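You operate a simulated robot arm through the tools that you are given. There is no shell and no other tool. Be economical: measure what you need, move in short steps, check, and stop when the job is done.

The job below is to be done with a simulated two-armed robot. You get a single attempt, and the scene is never put back.

Task
Fetch the tub from the steel table and set it on the silver blanking plate there. Put the blue relay from the black mat on the top of the day tank and the orange relay on the shelf under the table. Lift the clear cover open. Any order will do.

It is judged by the outcome, as a careful person would: the job done as asked, and still so three seconds after it is handed in. It fails if anything else is knocked over, pushed out of place, dropped, spilled or broken. Lids that push on must go on centred and level and be pressed home; caps that screw on are set level and turned clockwise until they are tight.

Robot
Two 7-joint arms with fingered hands on one trunk, on a base that drives. Base frame: it is fixed to the floor where the robot stands at the start and does not move with it; the origin is under the middle of the robot, x ahead of it, y to its left, z up; the surface under the hand at the start is at about z = 0.8. Readings come in m, rad, newtons and seconds.
The left shoulder is at the start at [0.075, 0.125, 1.089], the right one opposite. Places, roughly: clear cover [-2.6, -4.2, 1.3]; shelf under the table [0.7, -0.3, 0.2]; top of the day tank (22x36 cm) [0.48, 2.24, 1.34]. Payload 5 kg a hand.
Tool frame (each hand has its own): the origin (TCP) lies between the finger pads and is the grasp point; the fingertips stand 0.037 m ahead of it; z points along the fingers, y is the line along which they close. The gripper opens to 0.124 m. The gripper's body begins 0.043 m behind the TCP. The gripper is a hand of 3 fingers: y runs from the thumb to the fingers, the wrist lies at [-0.021, -0.116, -0.203] in the tool frame, and closing takes about 1.5 s.
Orientation is that of the tool frame in the base frame, as [roll, pitch, yaw] about the fixed x, y, z axes, in that order (R = Rz(yaw) Ry(pitch) Rx(roll)). With the fingers straight down and the wrist toward the robot, the tool's x, y and z point along [0, 1, 0], [1, 0, 0] and [0, 0, -1] of the base frame.

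Tools
- The arms move only by the tool jog_arm. It takes "left_increments", "right_increments" or both (then of equal length, played together; a hand with none holds still); each is a list of rows, each an object (a shift or turn left out is 0, a gripper value left out holds the last) with "dp": the shift along the tool's x, y, z in cm, a list of three; "rotation": the turn, a rotation vector about the tool's x, y, z in rad, a list of three. In form: [{"dp": [x, y, z], "rotation": [ax, ay, az]}, ...]. A call has 1 to 10 rows; each row is the pose to reach, as a shift and turn from the pose commanded when the call began, along the tool's axes at that moment. "left_grip" and "right_grip" are, for a hand that has rows, the closure, from 0 (fully open) to 1 (shut), set as the call begins (left out, the last holds). A row lasts 0.2 s, in which the tool goes at most 0.05 m and 0.15 rad; a call with a longer step from one row to the next is refused whole, and so is a gripper value outside its range. Where a pose cannot be reached the arm comes as near as it can. A force on the tool above 40 N (or 10 N above the force at the start of the call, whichever is more), or a blocked arm, ends the call early, and 0.2 s more pass. The fingers move at their own pace (about 0.045 m/s each) and stop on an object; they squeeze with about 34 N. The grip force told is the motor's: it shows also when the fingers shut on nothing. Time passes only in rows, and 0.2 s behind the last, so rows that repeat a pose let the fingers close. It gives the time, the measured TCP pose, the force on the tool (base axes), the opening and the grip force at its end, in the units of the frame above (readings bear some noise), with the torque about the TCP (base axes, N m) and any sound that the robot's microphone picked up, and new pictures: "views" is both (left out), scene, wrist or none (wrist: the cameras of the hands that moved).
- Cameras (640 x 400 px; columns grow to the right, rows downward): "scene" is now at [0.2378, 0.004, 1.2393]; the picture's right is [0.04, -1.00, -0.00], its down [-0.64, -0.02, -0.77] and it looks along [0.77, 0.03, -0.64] (base axes); focal length 219 px, centre (320, 200). "left" rides on the left gripper at [-0.073, -0.104, -0.154] in its tool frame; the picture's right is [-0.83, -0.26, 0.49], its down [0.51, -0.72, 0.47] and it looks along [0.23, 0.64, 0.73] (tool axes); focal length 243 px, centre (320, 200). "right" rides on the right gripper at [0.072, -0.104, -0.154] in its tool frame; the picture's right is [-0.83, 0.26, -0.49], its down [-0.51, -0.72, 0.47] and it looks along [-0.23, 0.64, 0.73] (tool axes); focal length 243 px, centre (320, 200). There is no depth. A picture from a camera that has moved, and an enlarged one, comes with that camera's place and axes in the base frame and with its lens.
- raise_lower(by): slides the trunk up (or, below 0, down) by that many m; the arms and the scene camera ride with it, the base frame stays. It gives what a move gives, with no picture.
- drive_base(legs): drives the robot by 1 to 6 legs, each [ahead, left, turn to the left] in m, m and rad, along the robot's own axes; the way and the turn of a leg run together, so that a leg with both is an arc; at most 1.5 m and 3.142 rad a leg. The arms and the cameras ride along, it lands a little off, and it stops where it bumps. It gives what a move gives, and a new picture of the scene camera.
- curl_fingers(index, middle, thumb_bend, thumb_turn, hand): sets how far each is bent, from 0 (flat) to 1 (curled in); at 0.3 the hand is open as for a grip, at 0.7 the pads meet at the TCP. One left out holds its place. A second passes; each finger stops where it meets its share of the squeeze, and holds until it gets a number again. A gripper value or a shape takes the hand back. It gives what a move gives, with no picture; readings hold the bend of each and the force on the fingers (four entries, about 0 where the hand has none), thumb and palm. thumb_turn goes from beside the hand (0) to across from the fingers (1), as for a grip.
- grasp_type(shape, hand): the hand has 3 fingers and takes this shape, open, in about a second: jaw (thumb against the fingers, like two jaws); tri (thumb and two fingers); tip (a fingertip pinch); poke (one finger out to press); point (the index stretched); flat (the hand flat); cup (the hand cupped); fist (a fist). The gripper value then closes the fingers along that shape, each until it touches; the sizes above hold for jaw. It gives what a move gives, with no picture.
- pan_tilt(pan, tilt): turns the head with the scene camera to pan (to the left, within 1.396 rad either way) and tilt (down, from -0.506 to 1.204), counted from straight ahead of the robot. It gives what a move gives, and a new picture of the scene camera.
- inspect(camera, box): a new picture of the part [left, top, right, bottom] of that camera's present view, enlarged. It takes no simulated time.
- finish_job(): hands the job in; it is judged then, once.

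Go step by step. Nothing tells you exact positions but the pictures and the camera data: compare them with the known pose of the tool, close in by small moves and look again before you grip or let go. The budget is 165 turns and 260 pictures, counting those below and the enlarged ones. Unless the task says otherwise, let go and move clear before handing in, and close with one line.

The tools are called after "Call:" by a JSON object that holds its "method" and its "body". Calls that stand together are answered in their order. jog_arm: Moves the arms, as the interface text tells. Its arguments: {"type":"object","properties":{"left_increments":{"type":"array"},"left_grip":{"type":"number"},"right_increments":{"type":"array"},"right_grip":{"type":"number"},"views":{"type":"string","enum":["both","scene","wrist","none"]}},"required":[]} The other tools are called the same way: raise_lower (by) slides the trunk up or down; grasp_type (shape, hand) gives the hand a shape; curl_fingers (index, middle, thumb_bend, thumb_turn, hand) moves the fingers one by one; drive_base (legs) drives the base; pan_tilt (pan, tilt) turns the head that bears the scene camera; inspect (camera, box) takes an enlarged picture of a part of a camera's view; finish_job () hands the job in.

At the start:

```text
time: 0.0
left_tcp_pos: [0.5911, 0.313, 1.0721]
left_ee_rot: [3.117, -0.016, 1.603]
left_contact_force: [0.4, -0.2, 1.0]
left_moment: [0.0, -0.02, 0.0]
left_opening: 0.1237
left_finger_force: 0.0
left_shape: jaw
left_bend: [0.3, 0.3, 0.3, 0.98]
left_finger forces: [0.1, 0.0, 0.0, 0.0, 0.1, 0.0]
right_tcp_pos: [0.6928, -0.3666, 1.0833]
right_ee_rot: [3.121, -0.002, 1.585]
right_contact_force: [0.0, 0.2, 0.5]
right_moment: [0.02, 0.0, -0.02]
right_opening: 0.1234
right_finger_force: 0.0
right_shape: jaw
right_bend: [0.3, 0.3, 0.3, 0.98]
right_finger forces: [0.1, 0.0, 0.0, 0.1, 0.0, 0.0]
trunk travel left (down, up): [-0.275, 0.288]
robot x, y, heading: [-0.0012, 0.0006, 0.016]
head pan, tilt: [0.026, 0.719]
```

scene: 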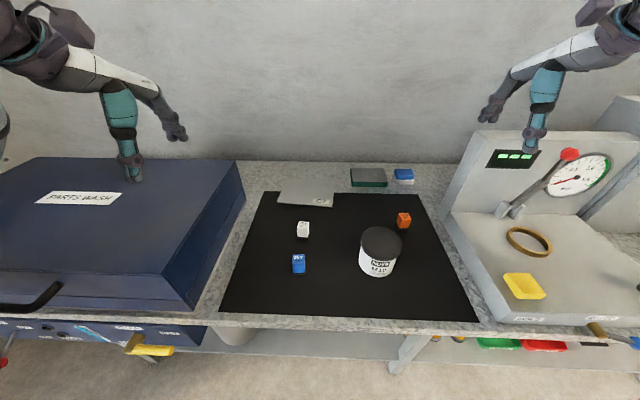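
right: 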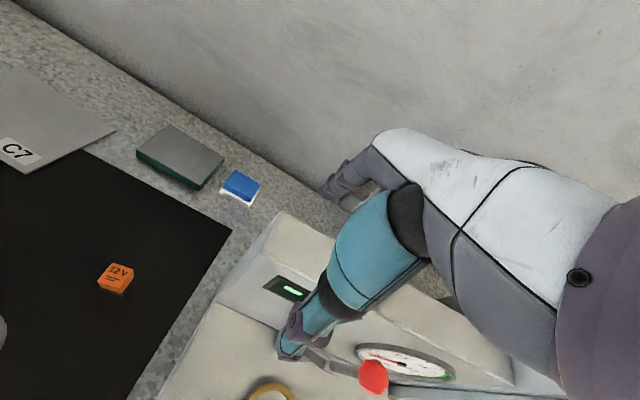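
left: 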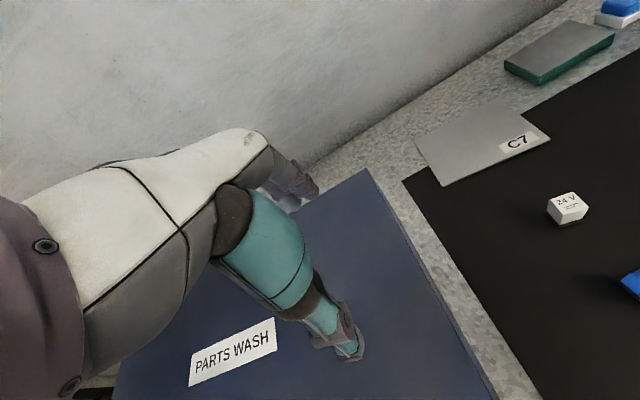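

I see a mat with a tub, a blue, white and orange relay, and a plate marked C7. I'll look closer and then around the room for a steel table.

Call:
{"method": "inspect", "body": {"camera": "scene", "box": [220, 150, 480, 330]}}

Call:
{"method": "pan_tilt", "body": {"pan": 1.39, "tilt": 0.2}}

Call:
{"method": "pan_tilt", "body": {"pan": -1.39, "tilt": 0.3}}

```text
2.22 times, centred on (350, 240) of scene
camera zoom: at [0.2378, 0.004, 1.2393], right [0.04, -1.0, 0.0], down [-0.64, -0.02, -0.77], along [0.77, 0.03, -0.64], focal length 486 px, centre (253, 111)
```

zoom: 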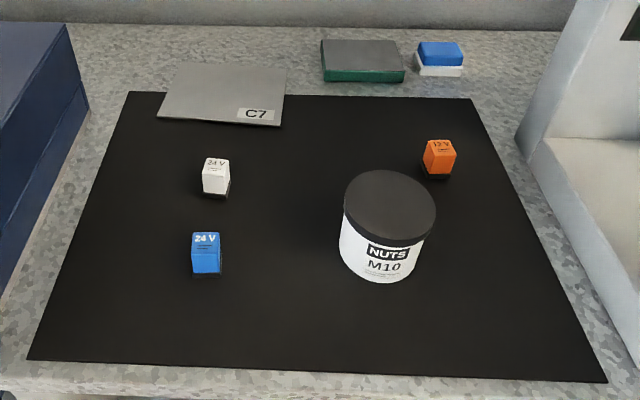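

```text
time: 1.5
left_tcp_pos: [0.5961, 0.3199, 1.068]
left_ee_rot: [3.125, -0.022, 1.615]
left_contact_force: [0.4, 0.1, -0.1]
left_moment: [-0.03, -0.02, 0.0]
left_opening: 0.124
left_finger_force: 0.0
left_shape: jaw
left_bend: [0.3, 0.3, 0.3, 0.97]
left_finger forces: [0.0, 0.0, 0.1, 0.1, 0.0, 0.1]
right_tcp_pos: [0.7025, -0.3625, 1.0783]
right_ee_rot: [3.13, -0.003, 1.59]
right_contact_force: [-0.3, 0.1, -0.1]
right_moment: [-0.02, 0.0, -0.01]
right_opening: 0.124
right_finger_force: 0.1
right_shape: jaw
right_bend: [0.3, 0.3, 0.3, 0.98]
right_finger forces: [0.0, 0.0, 0.0, 0.1, 0.1, 0.0]
trunk travel left (down, up): [-0.275, 0.288]
robot x, y, heading: [-0.0005, 0.0004, 0.016]
head pan, tilt: [1.389, 0.201]
camera scene: at [0.1785, 0.0939, 1.2836], right [0.99, -0.16, 0.01], down [-0.02, -0.19, -0.98], along [0.16, 0.97, -0.19], focal length 219 px, centre (320, 200)
```

scene: 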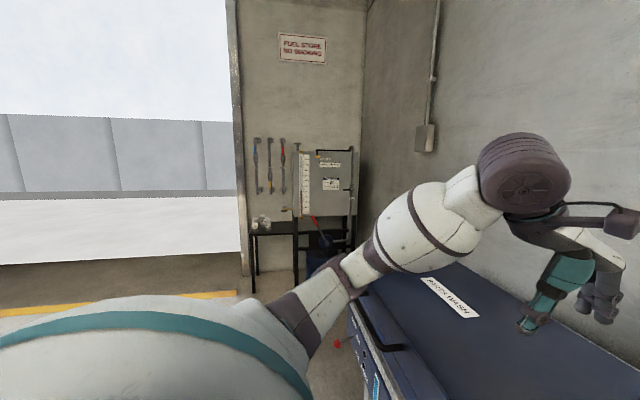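

```text
time: 4.0
left_tcp_pos: [0.5977, 0.3207, 1.0663]
left_ee_rot: [3.128, -0.02, 1.615]
left_contact_force: [-0.6, -0.3, -0.4]
left_moment: [0.0, 0.01, 0.01]
left_opening: 0.1238
left_finger_force: 0.0
left_shape: jaw
left_bend: [0.3, 0.3, 0.3, 0.97]
left_finger forces: [0.1, 0.0, 0.1, 0.0, 0.0, 0.0]
right_tcp_pos: [0.7031, -0.3618, 1.0766]
right_ee_rot: [3.128, -0.003, 1.589]
right_contact_force: [0.7, 0.4, -0.3]
right_moment: [-0.03, -0.01, 0.0]
right_opening: 0.1236
right_finger_force: 0.0
right_shape: jaw
right_bend: [0.3, 0.3, 0.3, 0.98]
right_finger forces: [0.1, 0.1, 0.0, 0.0, 0.0, 0.0]
trunk travel left (down, up): [-0.275, 0.288]
robot x, y, heading: [0.0007, 0.0045, 0.018]
head pan, tilt: [-1.389, 0.3]
camera scene: at [0.1826, -0.0888, 1.2737], right [-0.98, -0.2, -0.01], down [-0.05, 0.29, -0.96], along [0.19, -0.94, -0.3], focal length 219 px, centre (320, 200)
```

scene: 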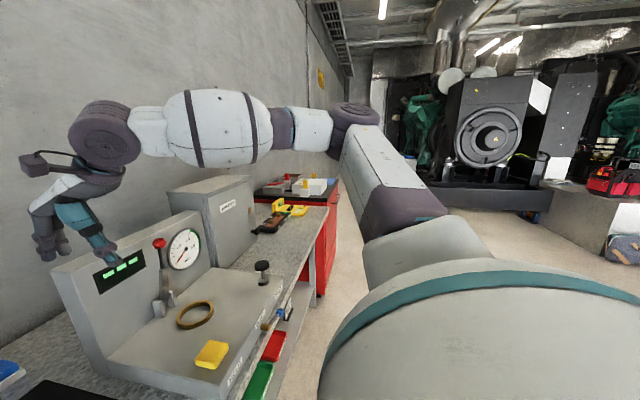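

The table is galvanised steel; the NUTS tub (about [0.55,-0.12], top 0.87) goes on the C7 plate. I'll back up and shift left so the right arm reaches both.

Call:
{"method": "drive_base", "body": {"legs": [[-0.12, 0.08, 0]]}}

Call:
{"method": "pan_tilt", "body": {"pan": 0, "tilt": 0.72}}

```text
time: 5.3
left_tcp_pos: [0.4942, 0.3948, 1.0588]
left_ee_rot: [3.14, -0.014, 1.603]
left_contact_force: [0.1, 0.0, 0.0]
left_moment: [-0.01, 0.01, 0.02]
left_opening: 0.1239
left_finger_force: 0.2
left_shape: jaw
left_bend: [0.3, 0.3, 0.3, 0.97]
left_finger forces: [0.0, 0.0, 0.1, 0.1, 0.0, 0.1]
right_tcp_pos: [0.5953, -0.2861, 1.0685]
right_ee_rot: [-3.141, -0.003, 1.583]
right_contact_force: [0.6, -0.7, 0.2]
right_moment: [-0.03, -0.02, -0.04]
right_opening: 0.1239
right_finger_force: 0.1
right_shape: jaw
right_bend: [0.3, 0.3, 0.3, 0.98]
right_finger forces: [0.0, 0.0, 0.1, 0.0, 0.0, 0.0]
trunk travel left (down, up): [-0.275, 0.288]
robot x, y, heading: [-0.1195, 0.0781, 0.011]
head pan, tilt: [-1.389, 0.3]
camera scene: at [0.0778, -0.0096, 1.2714], right [-0.98, -0.19, 0.0], down [-0.06, 0.29, -0.95], along [0.18, -0.94, -0.3], focal length 219 px, centre (320, 200)
```

scene: 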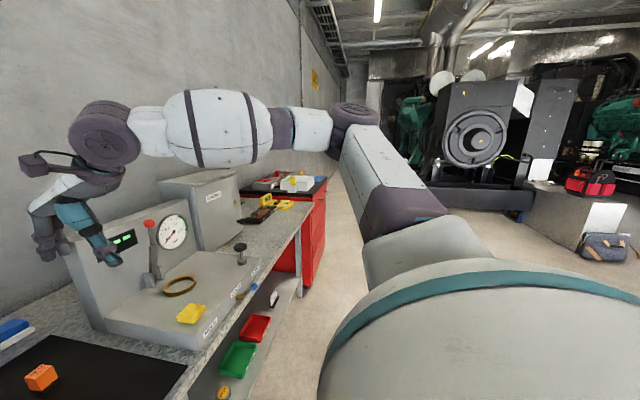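

```text
time: 6.9
left_tcp_pos: [0.4937, 0.3948, 1.0596]
left_ee_rot: [3.14, -0.013, 1.602]
left_contact_force: [0.2, -0.7, 0.0]
left_moment: [0.01, -0.01, -0.01]
left_opening: 0.1237
left_finger_force: 0.2
left_shape: jaw
left_bend: [0.3, 0.3, 0.3, 0.97]
left_finger forces: [0.1, 0.1, 0.1, 0.1, 0.0, 0.0]
right_tcp_pos: [0.5928, -0.2856, 1.07]
right_ee_rot: [-3.14, 0.002, 1.584]
right_contact_force: [0.9, 0.9, -0.8]
right_moment: [0.04, 0.01, 0.0]
right_opening: 0.1239
right_finger_force: 0.2
right_shape: jaw
right_bend: [0.3, 0.3, 0.3, 0.98]
right_finger forces: [0.0, 0.0, 0.0, 0.1, 0.0, 0.1]
trunk travel left (down, up): [-0.275, 0.288]
robot x, y, heading: [-0.1139, 0.0784, 0.016]
head pan, tilt: [0.0, 0.721]
camera scene: at [0.1433, 0.084, 1.2338], right [0.01, -1.0, 0.0], down [-0.66, -0.01, -0.75], along [0.75, 0.01, -0.66], focal length 219 px, centre (320, 200)
```

scene: 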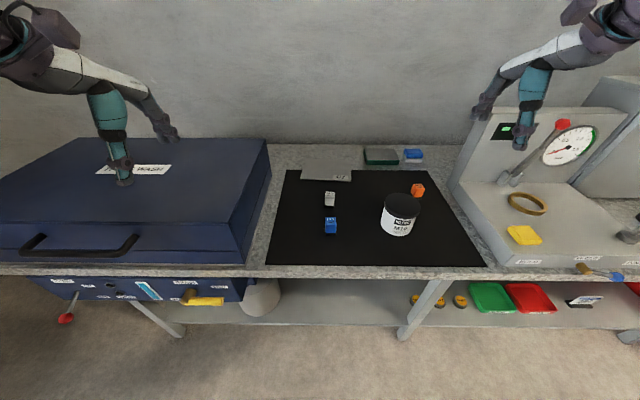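

The tub's lid centre is at about [0.545,-0.115]. I'll bring the right hand above it and check.

Call:
{"method": "jog_arm", "body": {"right_increments": [{"dp": [4, -1, 0]}, {"dp": [8.5, -2.4, 0]}, {"dp": [13, -3.6, 2]}, {"dp": [17.1, -4.8, 4]}, {"dp": [17.1, -4.8, 8]}, {"dp": [17.1, -4.8, 10]}, {"dp": [17.1, -4.8, 10]}], "right_grip": 0}}

```text
refused: row 3 steps farther than a row can; nothing moved
```

Call:
{"method": "jog_arm", "body": {"right_increments": [{"dp": [4, -1, 0]}, {"dp": [8.4, -2.4, 0]}, {"dp": [12.6, -3.6, 1.5]}, {"dp": [17.1, -4.8, 3]}, {"dp": [17.1, -4.8, 7]}, {"dp": [17.1, -4.8, 10]}, {"dp": [17.1, -4.8, 10]}], "right_grip": 0}}

```text
time: 8.5
left_tcp_pos: [0.4917, 0.3959, 1.0582]
left_ee_rot: [3.137, -0.011, 1.602]
left_contact_force: [0.0, 0.3, -0.2]
left_moment: [-0.02, 0.0, 0.04]
left_opening: 0.1237
left_finger_force: 0.1
left_shape: jaw
left_bend: [0.3, 0.3, 0.3, 0.97]
left_finger forces: [0.0, 0.0, 0.0, 0.0, 0.0, 0.0]
right_tcp_pos: [0.543, -0.1143, 0.9695]
right_ee_rot: [-3.142, 0.0, 1.585]
right_contact_force: [-0.1, 0.5, -0.1]
right_moment: [-0.02, -0.02, -0.01]
right_opening: 0.1241
right_finger_force: 0.1
right_shape: jaw
right_bend: [0.3, 0.3, 0.3, 0.98]
right_finger forces: [0.0, 0.1, 0.1, 0.0, 0.0, 0.0]
trunk travel left (down, up): [-0.275, 0.288]
robot x, y, heading: [-0.1213, 0.0814, 0.016]
head pan, tilt: [0.0, 0.721]
camera scene: at [0.1425, 0.0847, 1.2339], right [0.01, -1.0, 0.0], down [-0.66, -0.01, -0.75], along [0.75, 0.01, -0.66], focal length 219 px, centre (320, 200)
camera right: at [0.4393, -0.0422, 1.1236], right [0.27, -0.83, 0.49], down [-0.71, -0.52, -0.47], along [0.64, -0.22, -0.73], focal length 243 px, centre (320, 200)
```

scene: 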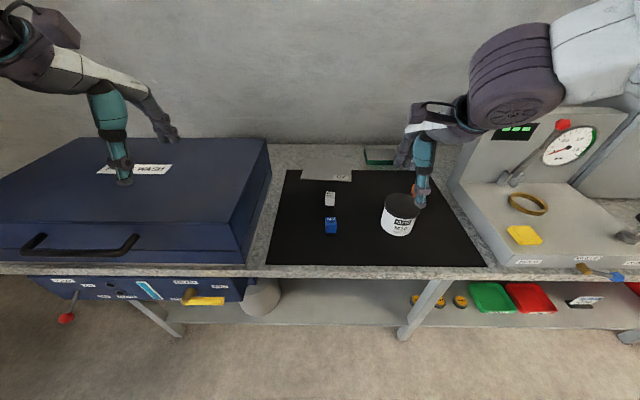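
right: 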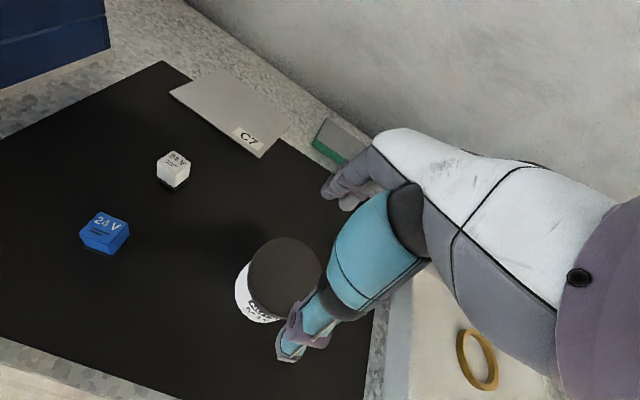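

The lid lies exactly beneath the TCP (predicted px (286,273), seen ~(285,275)). I'll descend and look before gripping.

Call:
{"method": "jog_arm", "body": {"right_increments": [{"dp": [0, 0.2, 3]}, {"dp": [0, 0.2, 6]}, {"dp": [0, 0.2, 9]}, {"dp": [0, 0.2, 11]}, {"dp": [0, 0.2, 12.4]}, {"dp": [0, 0.2, 12.4]}]}}

```text
time: 9.9
left_tcp_pos: [0.4907, 0.3952, 1.0598]
left_ee_rot: [3.136, -0.013, 1.603]
left_contact_force: [0.0, 0.2, -0.7]
left_moment: [0.0, 0.02, 0.0]
left_opening: 0.124
left_finger_force: 0.1
left_shape: jaw
left_bend: [0.3, 0.3, 0.3, 0.97]
left_finger forces: [0.1, 0.1, 0.1, 0.0, 0.0, 0.0]
right_tcp_pos: [0.5452, -0.1128, 0.8477]
right_ee_rot: [3.138, 0.0, 1.583]
right_contact_force: [-3.6, 1.2, 23.7]
right_moment: [0.03, 0.96, -0.07]
right_opening: 0.124
right_finger_force: 0.1
right_shape: jaw
right_bend: [0.3, 0.3, 0.29, 0.97]
right_finger forces: [0.1, 0.0, 0.1, 0.0, 20.9, 0.0]
trunk travel left (down, up): [-0.275, 0.288]
robot x, y, heading: [-0.1194, 0.077, 0.014]
head pan, tilt: [0.0, 0.721]
camera scene: at [0.1408, 0.0849, 1.2345], right [0.01, -1.0, 0.0], down [-0.66, -0.01, -0.75], along [0.75, 0.01, -0.66], focal length 219 px, centre (320, 200)
camera right: at [0.4401, -0.0417, 1.0016], right [0.27, -0.83, 0.49], down [-0.71, -0.52, -0.47], along [0.65, -0.22, -0.73], focal length 243 px, centre (320, 200)
```

scene: 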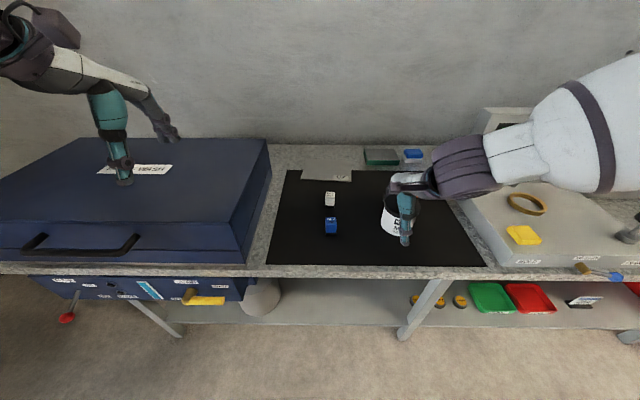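
right: 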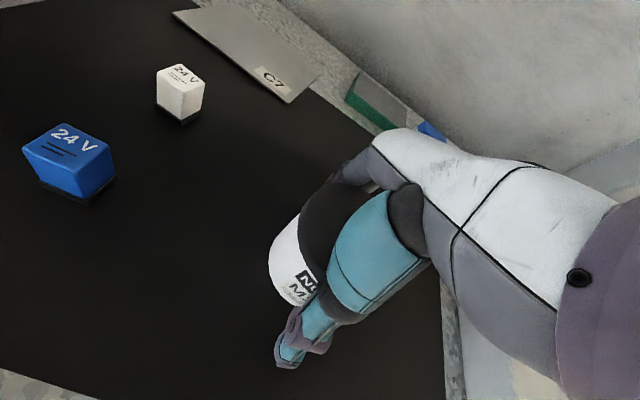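

The thumb tip touches the mat, so the surface is near 0.81. I'll rise 8 mm and then close on the tub.

Call:
{"method": "jog_arm", "body": {"right_increments": [{"dp": [0, 0, -0.8]}, {"dp": [0, 0, -0.8]}], "views": "none"}}

Call:
{"method": "jog_arm", "body": {"right_increments": [{"dp": [0, 0, 0]}, {"dp": [0, 0, 0]}, {"dp": [0, 0, 0]}, {"dp": [0, 0, 0]}, {"dp": [0, 0, 0]}, {"dp": [0, 0, 0]}, {"dp": [0, 0, 0]}, {"dp": [0, 0, 0]}], "right_grip": 1}}

```text
time: 10.5
left_tcp_pos: [0.4927, 0.3945, 1.0583]
left_ee_rot: [3.139, -0.014, 1.603]
left_contact_force: [-0.1, 0.2, 0.1]
left_moment: [0.0, 0.0, -0.01]
left_opening: 0.1237
left_finger_force: 0.0
left_shape: jaw
left_bend: [0.3, 0.3, 0.3, 0.97]
left_finger forces: [0.0, 0.1, 0.0, 0.0, 0.1, 0.1]
right_tcp_pos: [0.5454, -0.1153, 0.8528]
right_ee_rot: [-3.141, 0.001, 1.582]
right_contact_force: [-1.2, 0.5, -0.2]
right_moment: [-0.02, -0.12, 0.03]
right_opening: 0.124
right_finger_force: 0.0
right_shape: jaw
right_bend: [0.3, 0.3, 0.29, 0.97]
right_finger forces: [0.0, 0.0, 0.1, 0.0, 1.7, 0.0]
trunk travel left (down, up): [-0.275, 0.288]
robot x, y, heading: [-0.1183, 0.0779, 0.013]
head pan, tilt: [0.0, 0.721]
```

```text
time: 12.3
left_tcp_pos: [0.4922, 0.3953, 1.0593]
left_ee_rot: [3.139, -0.013, 1.602]
left_contact_force: [-0.7, -0.5, 0.8]
left_moment: [0.01, -0.05, -0.01]
left_opening: 0.1238
left_finger_force: 0.0
left_shape: jaw
left_bend: [0.3, 0.3, 0.3, 0.97]
left_finger forces: [0.1, 0.1, 0.0, 0.0, 0.0, 0.0]
right_tcp_pos: [0.5457, -0.1136, 0.8538]
right_ee_rot: [3.141, 0.0, 1.584]
right_contact_force: [-1.5, -1.2, 12.8]
right_moment: [-0.08, -0.6, 0.01]
right_opening: 0.0881
right_finger_force: 34.7
right_shape: jaw
right_bend: [0.73, 0.44, 0.43, 0.98]
right_finger forces: [24.4, 14.1, 0.1, 0.0, 41.6, 0.0]
trunk travel left (down, up): [-0.275, 0.288]
robot x, y, heading: [-0.1202, 0.0768, 0.015]
head pan, tilt: [0.0, 0.721]
camera scene: at [0.1418, 0.0844, 1.2341], right [0.01, -1.0, 0.0], down [-0.66, -0.01, -0.75], along [0.75, 0.01, -0.66], focal length 219 px, centre (320, 200)
camera right: at [0.4409, -0.0426, 1.0085], right [0.27, -0.83, 0.49], down [-0.71, -0.52, -0.47], along [0.65, -0.22, -0.73], focal length 243 px, centre (320, 200)
```

scene: 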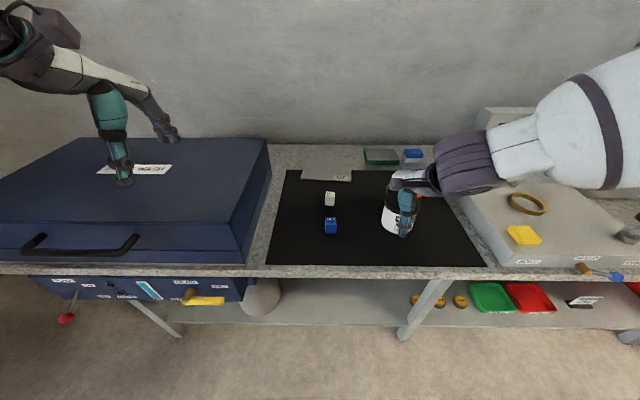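
right: 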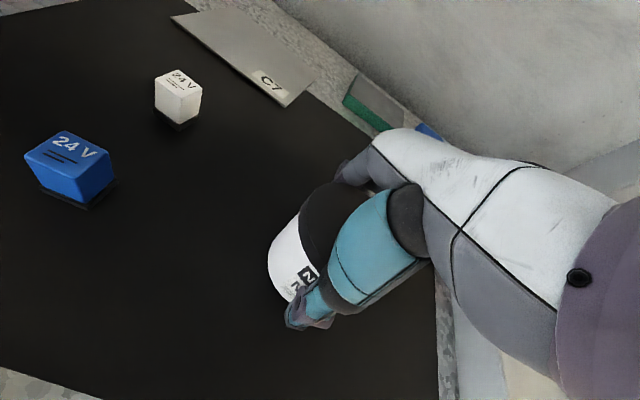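

Grip is firm (0.088 m). I'll lift it 8 cm and check.

Call:
{"method": "jog_arm", "body": {"right_increments": [{"dp": [0, 0, -1]}, {"dp": [0, 0, -3]}, {"dp": [0, 0, -6]}, {"dp": [0, 0, -9]}, {"dp": [0, 0, -9]}]}}

```text
time: 13.5
left_tcp_pos: [0.4937, 0.3933, 1.0586]
left_ee_rot: [3.14, -0.013, 1.602]
left_contact_force: [1.4, 0.3, -0.8]
left_moment: [0.04, 0.01, 0.02]
left_opening: 0.1238
left_finger_force: 0.1
left_shape: jaw
left_bend: [0.3, 0.3, 0.3, 0.97]
left_finger forces: [0.0, 0.0, 0.0, 0.0, 0.0, 0.1]
right_tcp_pos: [0.5465, -0.1157, 0.9431]
right_ee_rot: [-3.14, -0.001, 1.582]
right_contact_force: [0.0, -0.2, -5.8]
right_moment: [0.0, -0.02, 0.0]
right_opening: 0.0882
right_finger_force: 34.2
right_shape: jaw
right_bend: [0.73, 0.44, 0.43, 0.98]
right_finger forces: [23.1, 12.9, 0.0, 0.0, 35.6, 0.0]
trunk travel left (down, up): [-0.275, 0.288]
robot x, y, heading: [-0.1188, 0.0782, 0.016]
head pan, tilt: [0.0, 0.721]
camera scene: at [0.1442, 0.0837, 1.2335], right [0.01, -1.0, 0.0], down [-0.66, -0.01, -0.75], along [0.75, 0.01, -0.66], focal length 219 px, centre (320, 200)
camera right: at [0.4429, -0.0443, 1.0975], right [0.27, -0.83, 0.49], down [-0.72, -0.52, -0.47], along [0.64, -0.22, -0.73], focal length 243 px, centre (320, 200)
```

scene: 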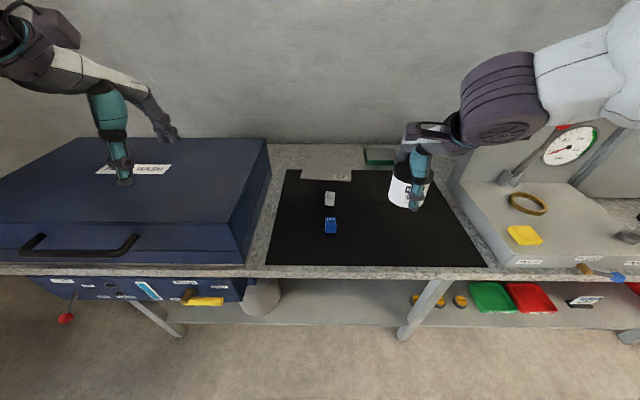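
right: 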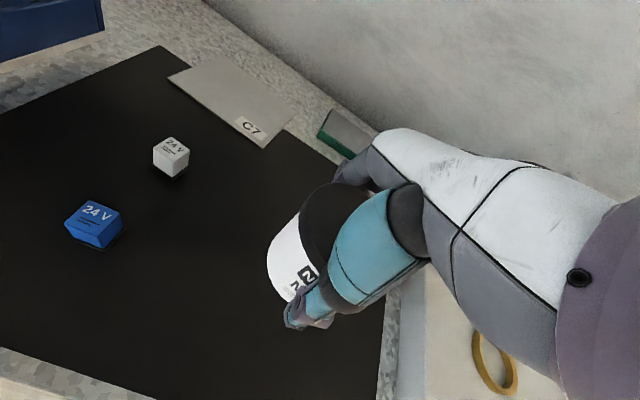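

Lifted level and firm. I carry it over the plate.

Call:
{"method": "jog_arm", "body": {"right_increments": [{"dp": [2.3, 3, 0]}, {"dp": [4.8, 6.5, 0]}, {"dp": [7.4, 10, 0]}, {"dp": [10, 13.6, 0]}, {"dp": [12.6, 17.1, 0]}, {"dp": [15.2, 20.6, 0]}, {"dp": [17, 23, 0]}, {"dp": [18, 24.4, 0]}, {"dp": [18, 24.4, 0]}, {"dp": [18, 24.4, 0]}]}}

```text
time: 15.7
left_tcp_pos: [0.4937, 0.3945, 1.0577]
left_ee_rot: [3.141, -0.012, 1.602]
left_contact_force: [0.6, -0.4, -0.1]
left_moment: [0.0, -0.01, -0.01]
left_opening: 0.1236
left_finger_force: 0.0
left_shape: jaw
left_bend: [0.3, 0.3, 0.3, 0.97]
left_finger forces: [0.0, 0.0, 0.1, 0.0, 0.0, 0.0]
right_tcp_pos: [0.7512, 0.0399, 0.9433]
right_ee_rot: [-3.139, 0.0, 1.583]
right_contact_force: [-0.5, 0.4, -5.2]
right_moment: [0.02, 0.0, -0.05]
right_opening: 0.0879
right_finger_force: 33.8
right_shape: jaw
right_bend: [0.73, 0.45, 0.42, 0.98]
right_finger forces: [23.4, 13.0, 0.0, 0.0, 36.2, 0.1]
right hand out of reach, approached as far as the arm can: row 7, 8, 9, 10
trunk travel left (down, up): [-0.275, 0.288]
robot x, y, heading: [-0.1188, 0.0807, 0.015]
head pan, tilt: [0.0, 0.721]
camera scene: at [0.1442, 0.0839, 1.2335], right [0.01, -1.0, 0.0], down [-0.66, -0.01, -0.75], along [0.75, 0.01, -0.66], focal length 219 px, centre (320, 200)
camera right: at [0.6468, 0.1118, 1.0971], right [0.27, -0.83, 0.49], down [-0.72, -0.52, -0.47], along [0.64, -0.22, -0.73], focal length 243 px, centre (320, 200)
```

scene: 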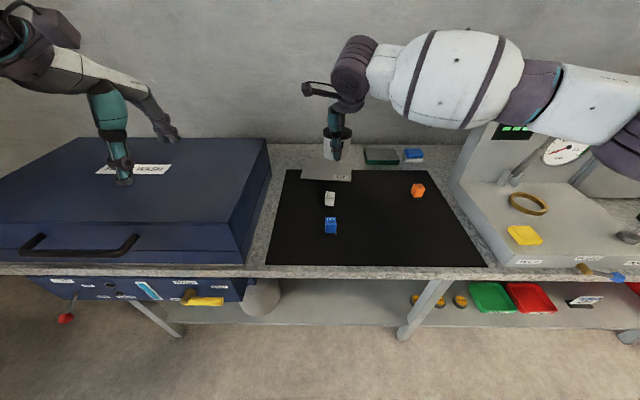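
right: 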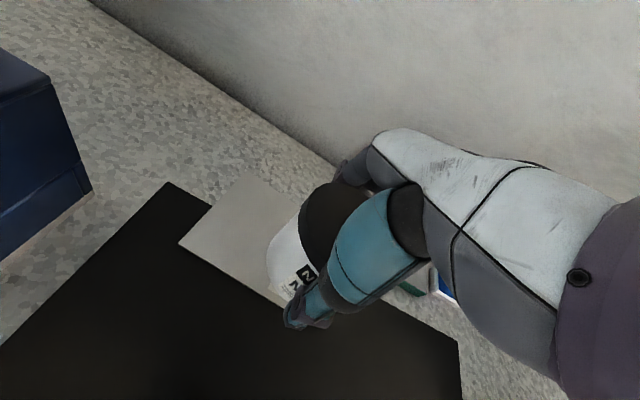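

The arm is at its limit, so I drive the base a little ahead and left.

Call:
{"method": "drive_base", "body": {"legs": [[0.05, 0.03, 0]]}}

Call:
{"method": "inspect", "body": {"camera": "right", "box": [80, 60, 560, 360]}}

```text
time: 16.6
left_tcp_pos: [0.5406, 0.4239, 1.0594]
left_ee_rot: [3.139, -0.014, 1.602]
left_contact_force: [0.0, -0.4, -1.0]
left_moment: [0.01, 0.0, 0.0]
left_opening: 0.1238
left_finger_force: 0.0
left_shape: jaw
left_bend: [0.3, 0.3, 0.3, 0.97]
left_finger forces: [0.0, 0.0, 0.0, 0.0, 0.0, 0.1]
right_tcp_pos: [0.7989, 0.0693, 0.9449]
right_ee_rot: [-3.141, 0.0, 1.582]
right_contact_force: [0.9, -0.3, -5.9]
right_moment: [-0.04, -0.08, 0.01]
right_opening: 0.0877
right_finger_force: 34.1
right_shape: jaw
right_bend: [0.73, 0.45, 0.42, 0.98]
right_finger forces: [23.4, 13.0, 0.0, 0.0, 36.2, 0.0]
trunk travel left (down, up): [-0.275, 0.288]
robot x, y, heading: [-0.0707, 0.1088, 0.016]
head pan, tilt: [0.0, 0.721]
camera scene: at [0.1919, 0.1136, 1.234], right [0.01, -1.0, 0.0], down [-0.66, -0.01, -0.75], along [0.75, 0.01, -0.66], focal length 219 px, centre (320, 200)
```

scene: 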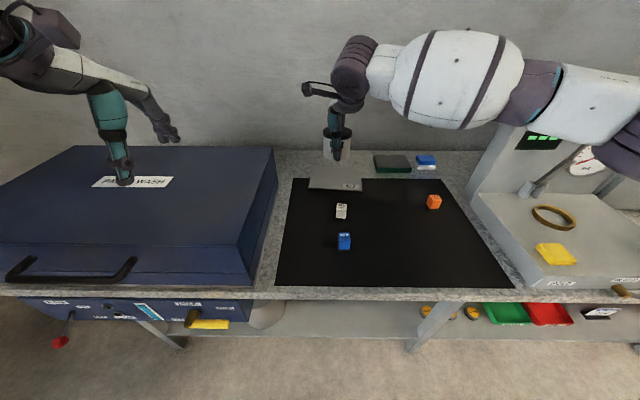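

```text
1.33 times, centred on (320, 210) of right
camera zoom: at [0.6945, 0.1412, 1.0982], right [0.27, -0.83, 0.49], down [-0.71, -0.52, -0.47], along [0.64, -0.22, -0.73], focal length 324 px, centre (320, 187)
```

zoom: 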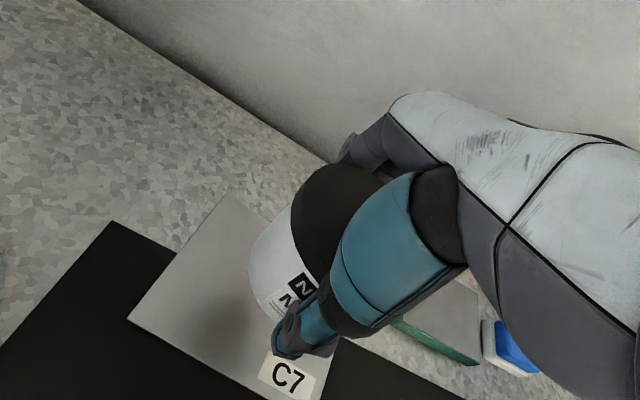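

TCP is over the plate's centre (~[0.80,0.063]). To keep reach while lowering, I drive 5 cm ahead and pull the hand back by as much.

Call:
{"method": "drive_base", "body": {"legs": [[0.06, 0.02, 0]]}}

Call:
{"method": "jog_arm", "body": {"right_increments": [{"dp": [0, 0, 0]}], "views": "none"}}

```text
time: 17.6
left_tcp_pos: [0.6016, 0.4444, 1.0578]
left_ee_rot: [3.14, -0.011, 1.599]
left_contact_force: [-0.2, 0.8, 0.0]
left_moment: [0.02, 0.05, 0.01]
left_opening: 0.1239
left_finger_force: 0.1
left_shape: jaw
left_bend: [0.3, 0.3, 0.3, 0.97]
left_finger forces: [0.0, 0.1, 0.1, 0.0, 0.0, 0.0]
right_tcp_pos: [0.857, 0.0897, 0.9436]
right_ee_rot: [-3.141, 0.0, 1.581]
right_contact_force: [0.4, 0.3, -5.9]
right_moment: [0.0, 0.0, 0.02]
right_opening: 0.0876
right_finger_force: 34.3
right_shape: jaw
right_bend: [0.73, 0.45, 0.42, 0.98]
right_finger forces: [23.5, 13.1, 0.0, 0.1, 36.3, 0.0]
trunk travel left (down, up): [-0.275, 0.288]
robot x, y, heading: [-0.0111, 0.1289, 0.012]
head pan, tilt: [0.0, 0.721]
camera scene: at [0.2514, 0.1344, 1.2336], right [0.01, -1.0, 0.0], down [-0.66, -0.01, -0.75], along [0.75, 0.01, -0.66], focal length 219 px, centre (320, 200)
```

scene: 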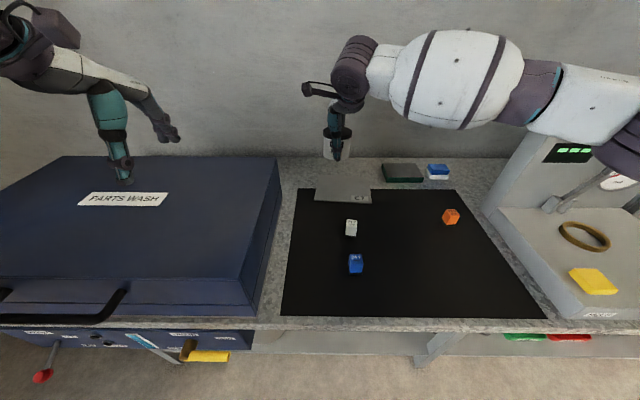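

```text
time: 18.0
left_tcp_pos: [0.5997, 0.4441, 1.0594]
left_ee_rot: [3.136, -0.013, 1.601]
left_contact_force: [-1.2, -0.4, -0.4]
left_moment: [0.0, -0.03, 0.02]
left_opening: 0.1241
left_finger_force: 0.1
left_shape: jaw
left_bend: [0.3, 0.3, 0.3, 0.97]
left_finger forces: [0.0, 0.0, 0.1, 0.0, 0.0, 0.1]
right_tcp_pos: [0.8563, 0.0894, 0.9435]
right_ee_rot: [3.139, 0.0, 1.583]
right_contact_force: [-0.3, 1.5, -3.9]
right_moment: [0.02, -0.02, 0.04]
right_opening: 0.0879
right_finger_force: 33.7
right_shape: jaw
right_bend: [0.73, 0.45, 0.42, 0.98]
right_finger forces: [23.5, 13.2, 0.0, 0.1, 36.4, 0.1]
trunk travel left (down, up): [-0.275, 0.288]
robot x, y, heading: [-0.0118, 0.1266, 0.011]
head pan, tilt: [0.0, 0.721]
```

Call:
{"method": "jog_arm", "body": {"right_increments": [{"dp": [-1.2, -2.7, 0]}, {"dp": [-2.5, -5.4, 0]}, {"dp": [-2.5, -5.4, 3]}, {"dp": [-2.5, -5.4, 5.5]}, {"dp": [-2.5, -5.4, 5.5]}], "views": "wrist"}}

```text
time: 19.2
left_tcp_pos: [0.6014, 0.444, 1.0594]
left_ee_rot: [3.139, -0.011, 1.601]
left_contact_force: [-0.1, 0.5, -0.2]
left_moment: [0.0, 0.01, 0.0]
left_opening: 0.124
left_finger_force: 0.1
left_shape: jaw
left_bend: [0.3, 0.3, 0.3, 0.97]
left_finger forces: [0.1, 0.0, 0.1, 0.0, 0.0, 0.0]
right_tcp_pos: [0.8035, 0.0636, 0.8875]
right_ee_rot: [-3.142, 0.001, 1.582]
right_contact_force: [0.1, 0.1, -4.4]
right_moment: [0.01, -0.05, 0.01]
right_opening: 0.0878
right_finger_force: 33.8
right_shape: jaw
right_bend: [0.73, 0.45, 0.42, 0.98]
right_finger forces: [23.2, 12.9, 0.0, 0.0, 36.1, 0.0]
trunk travel left (down, up): [-0.275, 0.288]
robot x, y, heading: [-0.0118, 0.1302, 0.015]
head pan, tilt: [0.0, 0.721]
camera right: at [0.6997, 0.1355, 1.0419], right [0.27, -0.83, 0.49], down [-0.72, -0.52, -0.47], along [0.64, -0.22, -0.73], focal length 243 px, centre (320, 200)
```

right: 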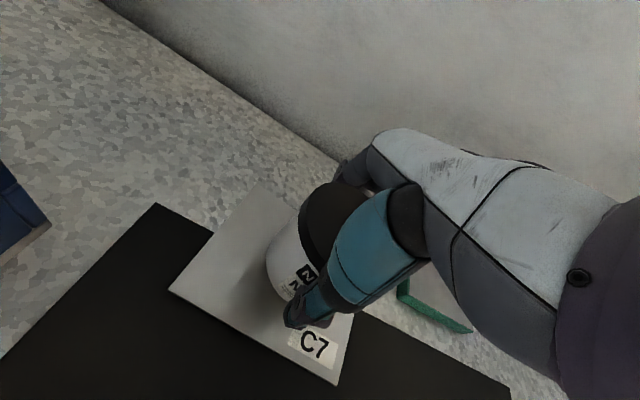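

Tub is centred over the plate (centre about [0.801,0.064]). I lower it to contact.

Call:
{"method": "jog_arm", "body": {"right_increments": [{"dp": [0, 0, 1.2]}, {"dp": [0, 0, 2.2]}, {"dp": [0, 0, 2.6]}, {"dp": [0, 0, 2.8]}, {"dp": [0, 0, 2.8]}], "views": "wrist"}}

```text
time: 20.4
left_tcp_pos: [0.6014, 0.4458, 1.0588]
left_ee_rot: [3.139, -0.011, 1.601]
left_contact_force: [-0.7, -0.1, -0.2]
left_moment: [0.01, 0.01, 0.0]
left_opening: 0.1239
left_finger_force: 0.1
left_shape: jaw
left_bend: [0.3, 0.3, 0.3, 0.97]
left_finger forces: [0.0, 0.0, 0.0, 0.0, 0.0, 0.0]
right_tcp_pos: [0.802, 0.0645, 0.8599]
right_ee_rot: [3.142, 0.0, 1.583]
right_contact_force: [-0.3, 0.2, -4.8]
right_moment: [-0.01, 0.01, -0.02]
right_opening: 0.0877
right_finger_force: 34.4
right_shape: jaw
right_bend: [0.73, 0.45, 0.42, 0.98]
right_finger forces: [23.2, 13.0, 0.0, 0.0, 36.0, 0.0]
trunk travel left (down, up): [-0.275, 0.288]
robot x, y, heading: [-0.0088, 0.1274, 0.01]
head pan, tilt: [0.0, 0.721]
camera right: at [0.7002, 0.1362, 1.0146], right [0.27, -0.83, 0.49], down [-0.72, -0.52, -0.47], along [0.64, -0.22, -0.73], focal length 243 px, centre (320, 200)
```

right: 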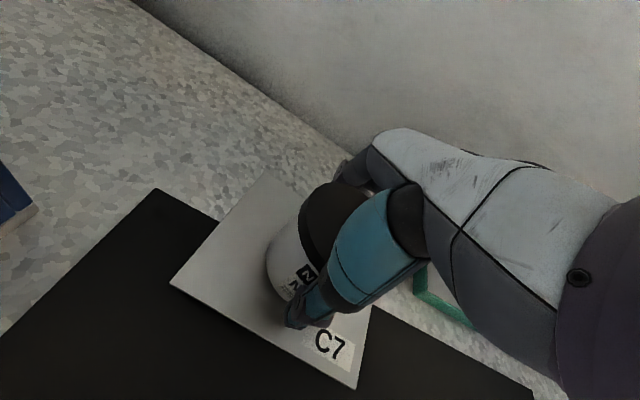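

Call:
{"method": "jog_arm", "body": {"right_increments": [{"dp": [0, 0, 0.2]}, {"dp": [0, 0, 0.3]}, {"dp": [0, 0, 0.3]}], "views": "none"}}

```text
time: 21.2
left_tcp_pos: [0.6008, 0.4446, 1.0594]
left_ee_rot: [3.138, -0.012, 1.601]
left_contact_force: [0.4, 1.1, 0.3]
left_moment: [0.01, -0.04, -0.02]
left_opening: 0.1237
left_finger_force: 0.1
left_shape: jaw
left_bend: [0.3, 0.3, 0.3, 0.97]
left_finger forces: [0.0, 0.0, 0.1, 0.1, 0.1, 0.0]
right_tcp_pos: [0.8036, 0.0651, 0.859]
right_ee_rot: [3.14, 0.001, 1.584]
right_contact_force: [0.7, -0.1, 1.4]
right_moment: [-0.03, -0.25, 0.0]
right_opening: 0.0878
right_finger_force: 34.1
right_shape: jaw
right_bend: [0.73, 0.45, 0.42, 0.98]
right_finger forces: [23.5, 13.4, 0.0, 0.0, 37.5, 0.0]
trunk travel left (down, up): [-0.275, 0.288]
robot x, y, heading: [-0.0117, 0.1259, 0.015]
head pan, tilt: [0.0, 0.721]
```

The tub rests on the plate. I release.

Call:
{"method": "jog_arm", "body": {"right_increments": [{"dp": [0, 0, 0]}, {"dp": [0, 0, 0]}, {"dp": [0, 0, 0]}, {"dp": [0, 0, 0]}, {"dp": [0, 0, 0]}, {"dp": [0, 0, 0]}, {"dp": [0, 0, 0]}, {"dp": [0, 0, 0]}], "right_grip": 0, "views": "wrist"}}

```text
time: 23.0
left_tcp_pos: [0.6, 0.4454, 1.0589]
left_ee_rot: [3.138, -0.012, 1.601]
left_contact_force: [0.0, -0.1, 0.5]
left_moment: [-0.02, 0.0, -0.01]
left_opening: 0.1239
left_finger_force: 0.0
left_shape: jaw
left_bend: [0.3, 0.3, 0.3, 0.97]
left_finger forces: [0.0, 0.0, 0.1, 0.0, 0.1, 0.0]
right_tcp_pos: [0.8043, 0.0639, 0.857]
right_ee_rot: [3.141, -0.001, 1.583]
right_contact_force: [0.2, 0.6, -0.5]
right_moment: [-0.02, -0.01, 0.01]
right_opening: 0.1237
right_finger_force: 0.1
right_shape: jaw
right_bend: [0.3, 0.3, 0.3, 0.98]
right_finger forces: [0.0, 0.0, 0.1, 0.0, 0.0, 0.1]
trunk travel left (down, up): [-0.275, 0.288]
robot x, y, heading: [-0.0136, 0.1284, 0.015]
head pan, tilt: [0.0, 0.721]
camera right: at [0.6997, 0.1362, 1.0117], right [0.27, -0.83, 0.49], down [-0.72, -0.52, -0.47], along [0.64, -0.22, -0.73], focal length 243 px, centre (320, 200)
```

right: 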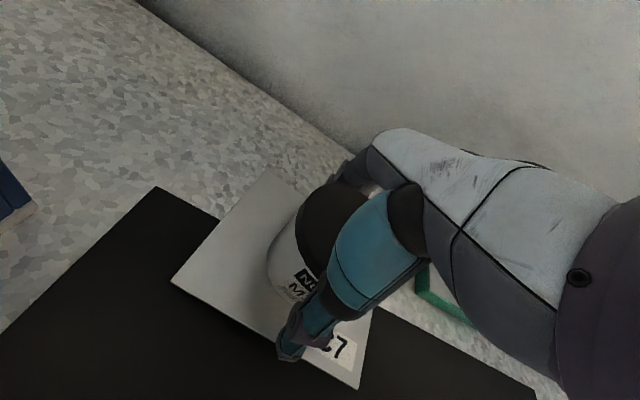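

Released cleanly. I raise the hand and go above the orange relay (~[0.66,-0.205]).

Call:
{"method": "jog_arm", "body": {"right_increments": [{"dp": [0, 0, -3]}, {"dp": [0, 0, -7]}, {"dp": [0, 0, -11.5]}, {"dp": [-3, -1.5, -13]}, {"dp": [-7, -3.5, -13]}, {"dp": [-11.3, -5.8, -13]}, {"dp": [-15.6, -8.2, -13]}, {"dp": [-19.9, -10.6, -13]}, {"dp": [-24, -12.8, -13]}, {"dp": [-27, -14.4, -13]}]}}

```text
time: 25.2
left_tcp_pos: [0.5998, 0.444, 1.0615]
left_ee_rot: [3.139, -0.014, 1.602]
left_contact_force: [0.7, 0.0, -1.0]
left_moment: [0.04, 0.0, -0.01]
left_opening: 0.1239
left_finger_force: 0.0
left_shape: jaw
left_bend: [0.3, 0.3, 0.3, 0.97]
left_finger forces: [0.1, 0.0, 0.0, 0.0, 0.0, 0.1]
right_tcp_pos: [0.6613, -0.2092, 0.9878]
right_ee_rot: [3.141, -0.002, 1.586]
right_contact_force: [-0.3, 0.3, -0.3]
right_moment: [0.02, 0.01, 0.0]
right_opening: 0.1238
right_finger_force: 0.0
right_shape: jaw
right_bend: [0.3, 0.3, 0.3, 0.98]
right_finger forces: [0.0, 0.0, 0.0, 0.0, 0.1, 0.1]
trunk travel left (down, up): [-0.275, 0.288]
robot x, y, heading: [-0.0141, 0.1304, 0.013]
head pan, tilt: [0.0, 0.721]
camera scene: at [0.2498, 0.133, 1.234], right [0.01, -1.0, 0.0], down [-0.66, -0.01, -0.75], along [0.75, 0.01, -0.66], focal length 219 px, centre (320, 200)
camera right: at [0.5584, -0.1368, 1.1415], right [0.27, -0.83, 0.49], down [-0.71, -0.52, -0.47], along [0.64, -0.22, -0.73], focal length 243 px, centre (320, 200)
```

scene: 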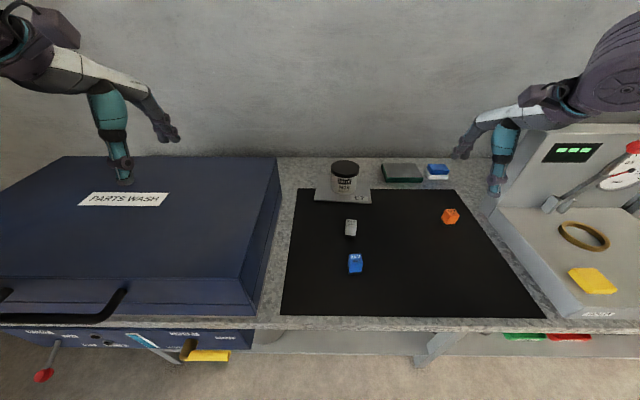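
right: 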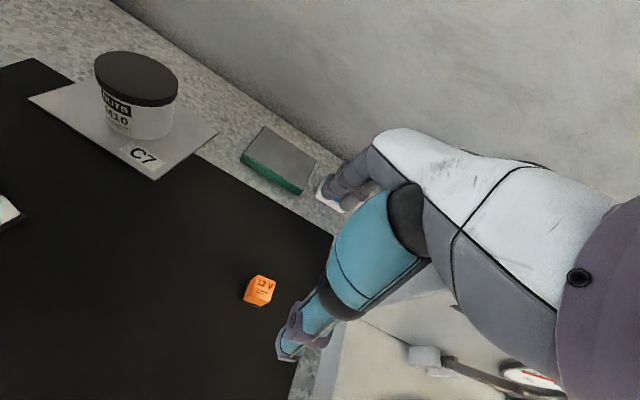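

The tub stands on the plate. I zoom on the orange relay to judge its turn.

Call:
{"method": "inspect", "body": {"camera": "right", "box": [210, 250, 310, 330]}}

Call:
{"method": "inspect", "body": {"camera": "scene", "box": [420, 190, 480, 240]}}

```text
5.00 times, centred on (260, 290) of right
camera zoom: at [0.5584, -0.1368, 1.1415], right [0.27, -0.83, 0.49], down [-0.71, -0.52, -0.47], along [0.64, -0.22, -0.73], focal length 1213 px, centre (620, -250)
```

zoom: 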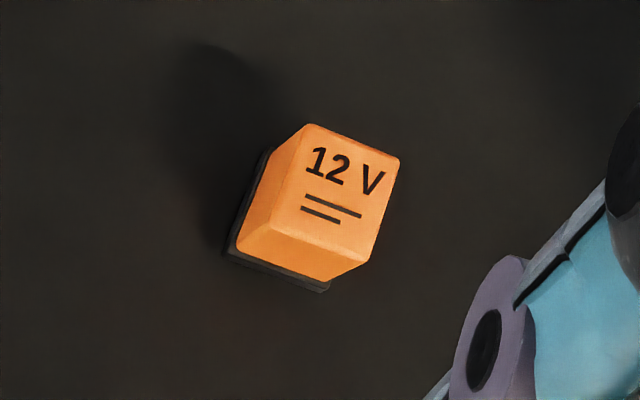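

```text
8.00 times, centred on (450, 215) of scene
camera zoom: at [0.2498, 0.133, 1.234], right [0.01, -1.0, 0.0], down [-0.66, -0.01, -0.75], along [0.75, 0.01, -0.66], focal length 1751 px, centre (-720, 80)
```

zoom: 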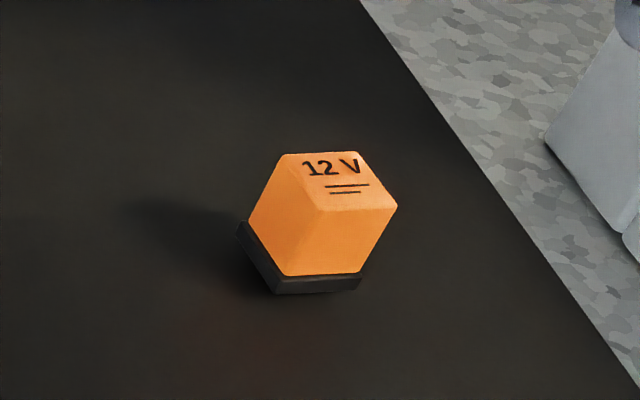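

The relay is ~25 mm, square to the axes, centred near [0.6535,-0.2015]. I move over it, half close and look.

Call:
{"method": "jog_arm", "body": {"right_increments": [{"dp": [0.8, -0.8, 2]}, {"dp": [0.8, -0.8, 5]}, {"dp": [0.8, -0.8, 8]}, {"dp": [0.8, -0.8, 9]}, {"dp": [0.8, -0.8, 9]}], "right_grip": 0.5, "views": "wrist"}}

Call:
{"method": "inspect", "body": {"camera": "right", "box": [200, 140, 400, 380]}}

```text
time: 26.4
left_tcp_pos: [0.6014, 0.4446, 1.0595]
left_ee_rot: [3.138, -0.012, 1.6]
left_contact_force: [0.3, 1.1, 0.2]
left_moment: [0.02, 0.0, -0.01]
left_opening: 0.1239
left_finger_force: 0.0
left_shape: jaw
left_bend: [0.3, 0.3, 0.3, 0.97]
left_finger forces: [0.1, 0.1, 0.0, 0.1, 0.0, 0.0]
right_tcp_pos: [0.6551, -0.1996, 0.8955]
right_ee_rot: [3.141, 0.0, 1.583]
right_contact_force: [0.3, 0.2, 0.5]
right_moment: [-0.04, 0.01, -0.01]
right_opening: 0.0626
right_finger_force: 0.1
right_shape: jaw
right_bend: [0.74, 0.45, 0.69, 1.0]
right_finger forces: [0.0, 0.0, 0.1, 0.0, 0.1, 0.0]
trunk travel left (down, up): [-0.275, 0.288]
robot x, y, heading: [-0.0113, 0.1293, 0.009]
head pan, tilt: [0.0, 0.721]
camera right: at [0.5508, -0.1279, 1.0511], right [0.27, -0.83, 0.49], down [-0.72, -0.52, -0.47], along [0.64, -0.22, -0.73], focal length 243 px, centre (320, 200)
```

right: 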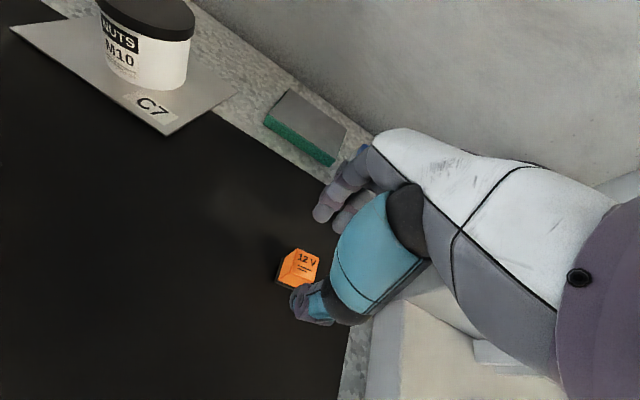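

```text
1.67 times, centred on (300, 260) of right
camera zoom: at [0.5508, -0.1279, 1.0511], right [0.27, -0.83, 0.49], down [-0.72, -0.52, -0.47], along [0.64, -0.22, -0.73], focal length 404 px, centre (353, 100)
```

zoom: 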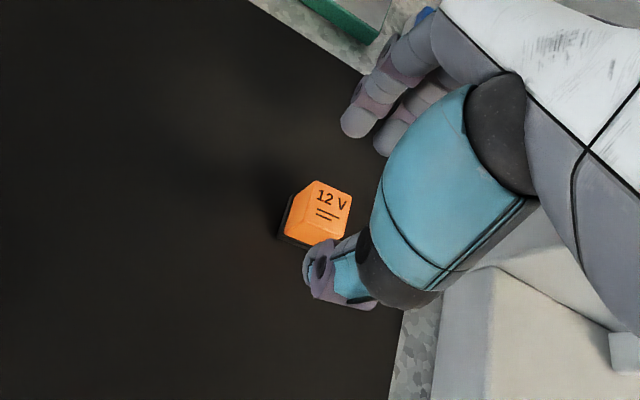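

Finger and thumb straddle the relay correctly. I go down and close.

Call:
{"method": "jog_arm", "body": {"right_increments": [{"dp": [-0.1, -0.1, 2]}, {"dp": [-0.1, -0.1, 3.5]}, {"dp": [-0.1, -0.1, 4.3]}, {"dp": [-0.1, -0.1, 4.3]}], "views": "wrist"}}

Call:
{"method": "inspect", "body": {"camera": "right", "box": [240, 160, 400, 360]}}

```text
time: 27.4
left_tcp_pos: [0.6008, 0.4441, 1.0583]
left_ee_rot: [3.139, -0.011, 1.601]
left_contact_force: [-0.3, 0.2, -0.4]
left_moment: [-0.01, 0.0, -0.02]
left_opening: 0.1239
left_finger_force: 0.1
left_shape: jaw
left_bend: [0.3, 0.3, 0.3, 0.97]
left_finger forces: [0.0, 0.0, 0.1, 0.0, 0.1, 0.0]
right_tcp_pos: [0.6533, -0.1996, 0.8558]
right_ee_rot: [-3.141, 0.0, 1.582]
right_contact_force: [0.6, -0.4, -0.2]
right_moment: [0.0, 0.01, -0.02]
right_opening: 0.0626
right_finger_force: 0.1
right_shape: jaw
right_bend: [0.74, 0.45, 0.69, 1.0]
right_finger forces: [0.1, 0.0, 0.0, 0.0, 0.1, 0.0]
trunk travel left (down, up): [-0.275, 0.288]
robot x, y, heading: [-0.0145, 0.1251, 0.012]
head pan, tilt: [0.0, 0.721]
camera right: at [0.5506, -0.1289, 1.009], right [0.27, -0.83, 0.49], down [-0.72, -0.52, -0.47], along [0.64, -0.22, -0.73], focal length 243 px, centre (320, 200)
```

right: 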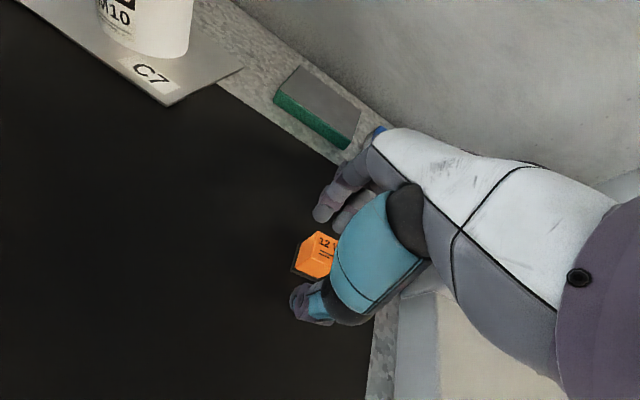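

```text
2.00 times, centred on (320, 260) of right
camera zoom: at [0.5506, -0.1289, 1.009], right [0.27, -0.83, 0.49], down [-0.72, -0.52, -0.47], along [0.64, -0.22, -0.73], focal length 485 px, centre (320, 80)
```

zoom: 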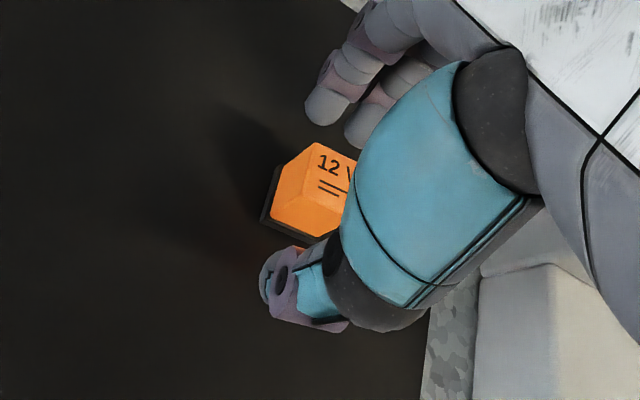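

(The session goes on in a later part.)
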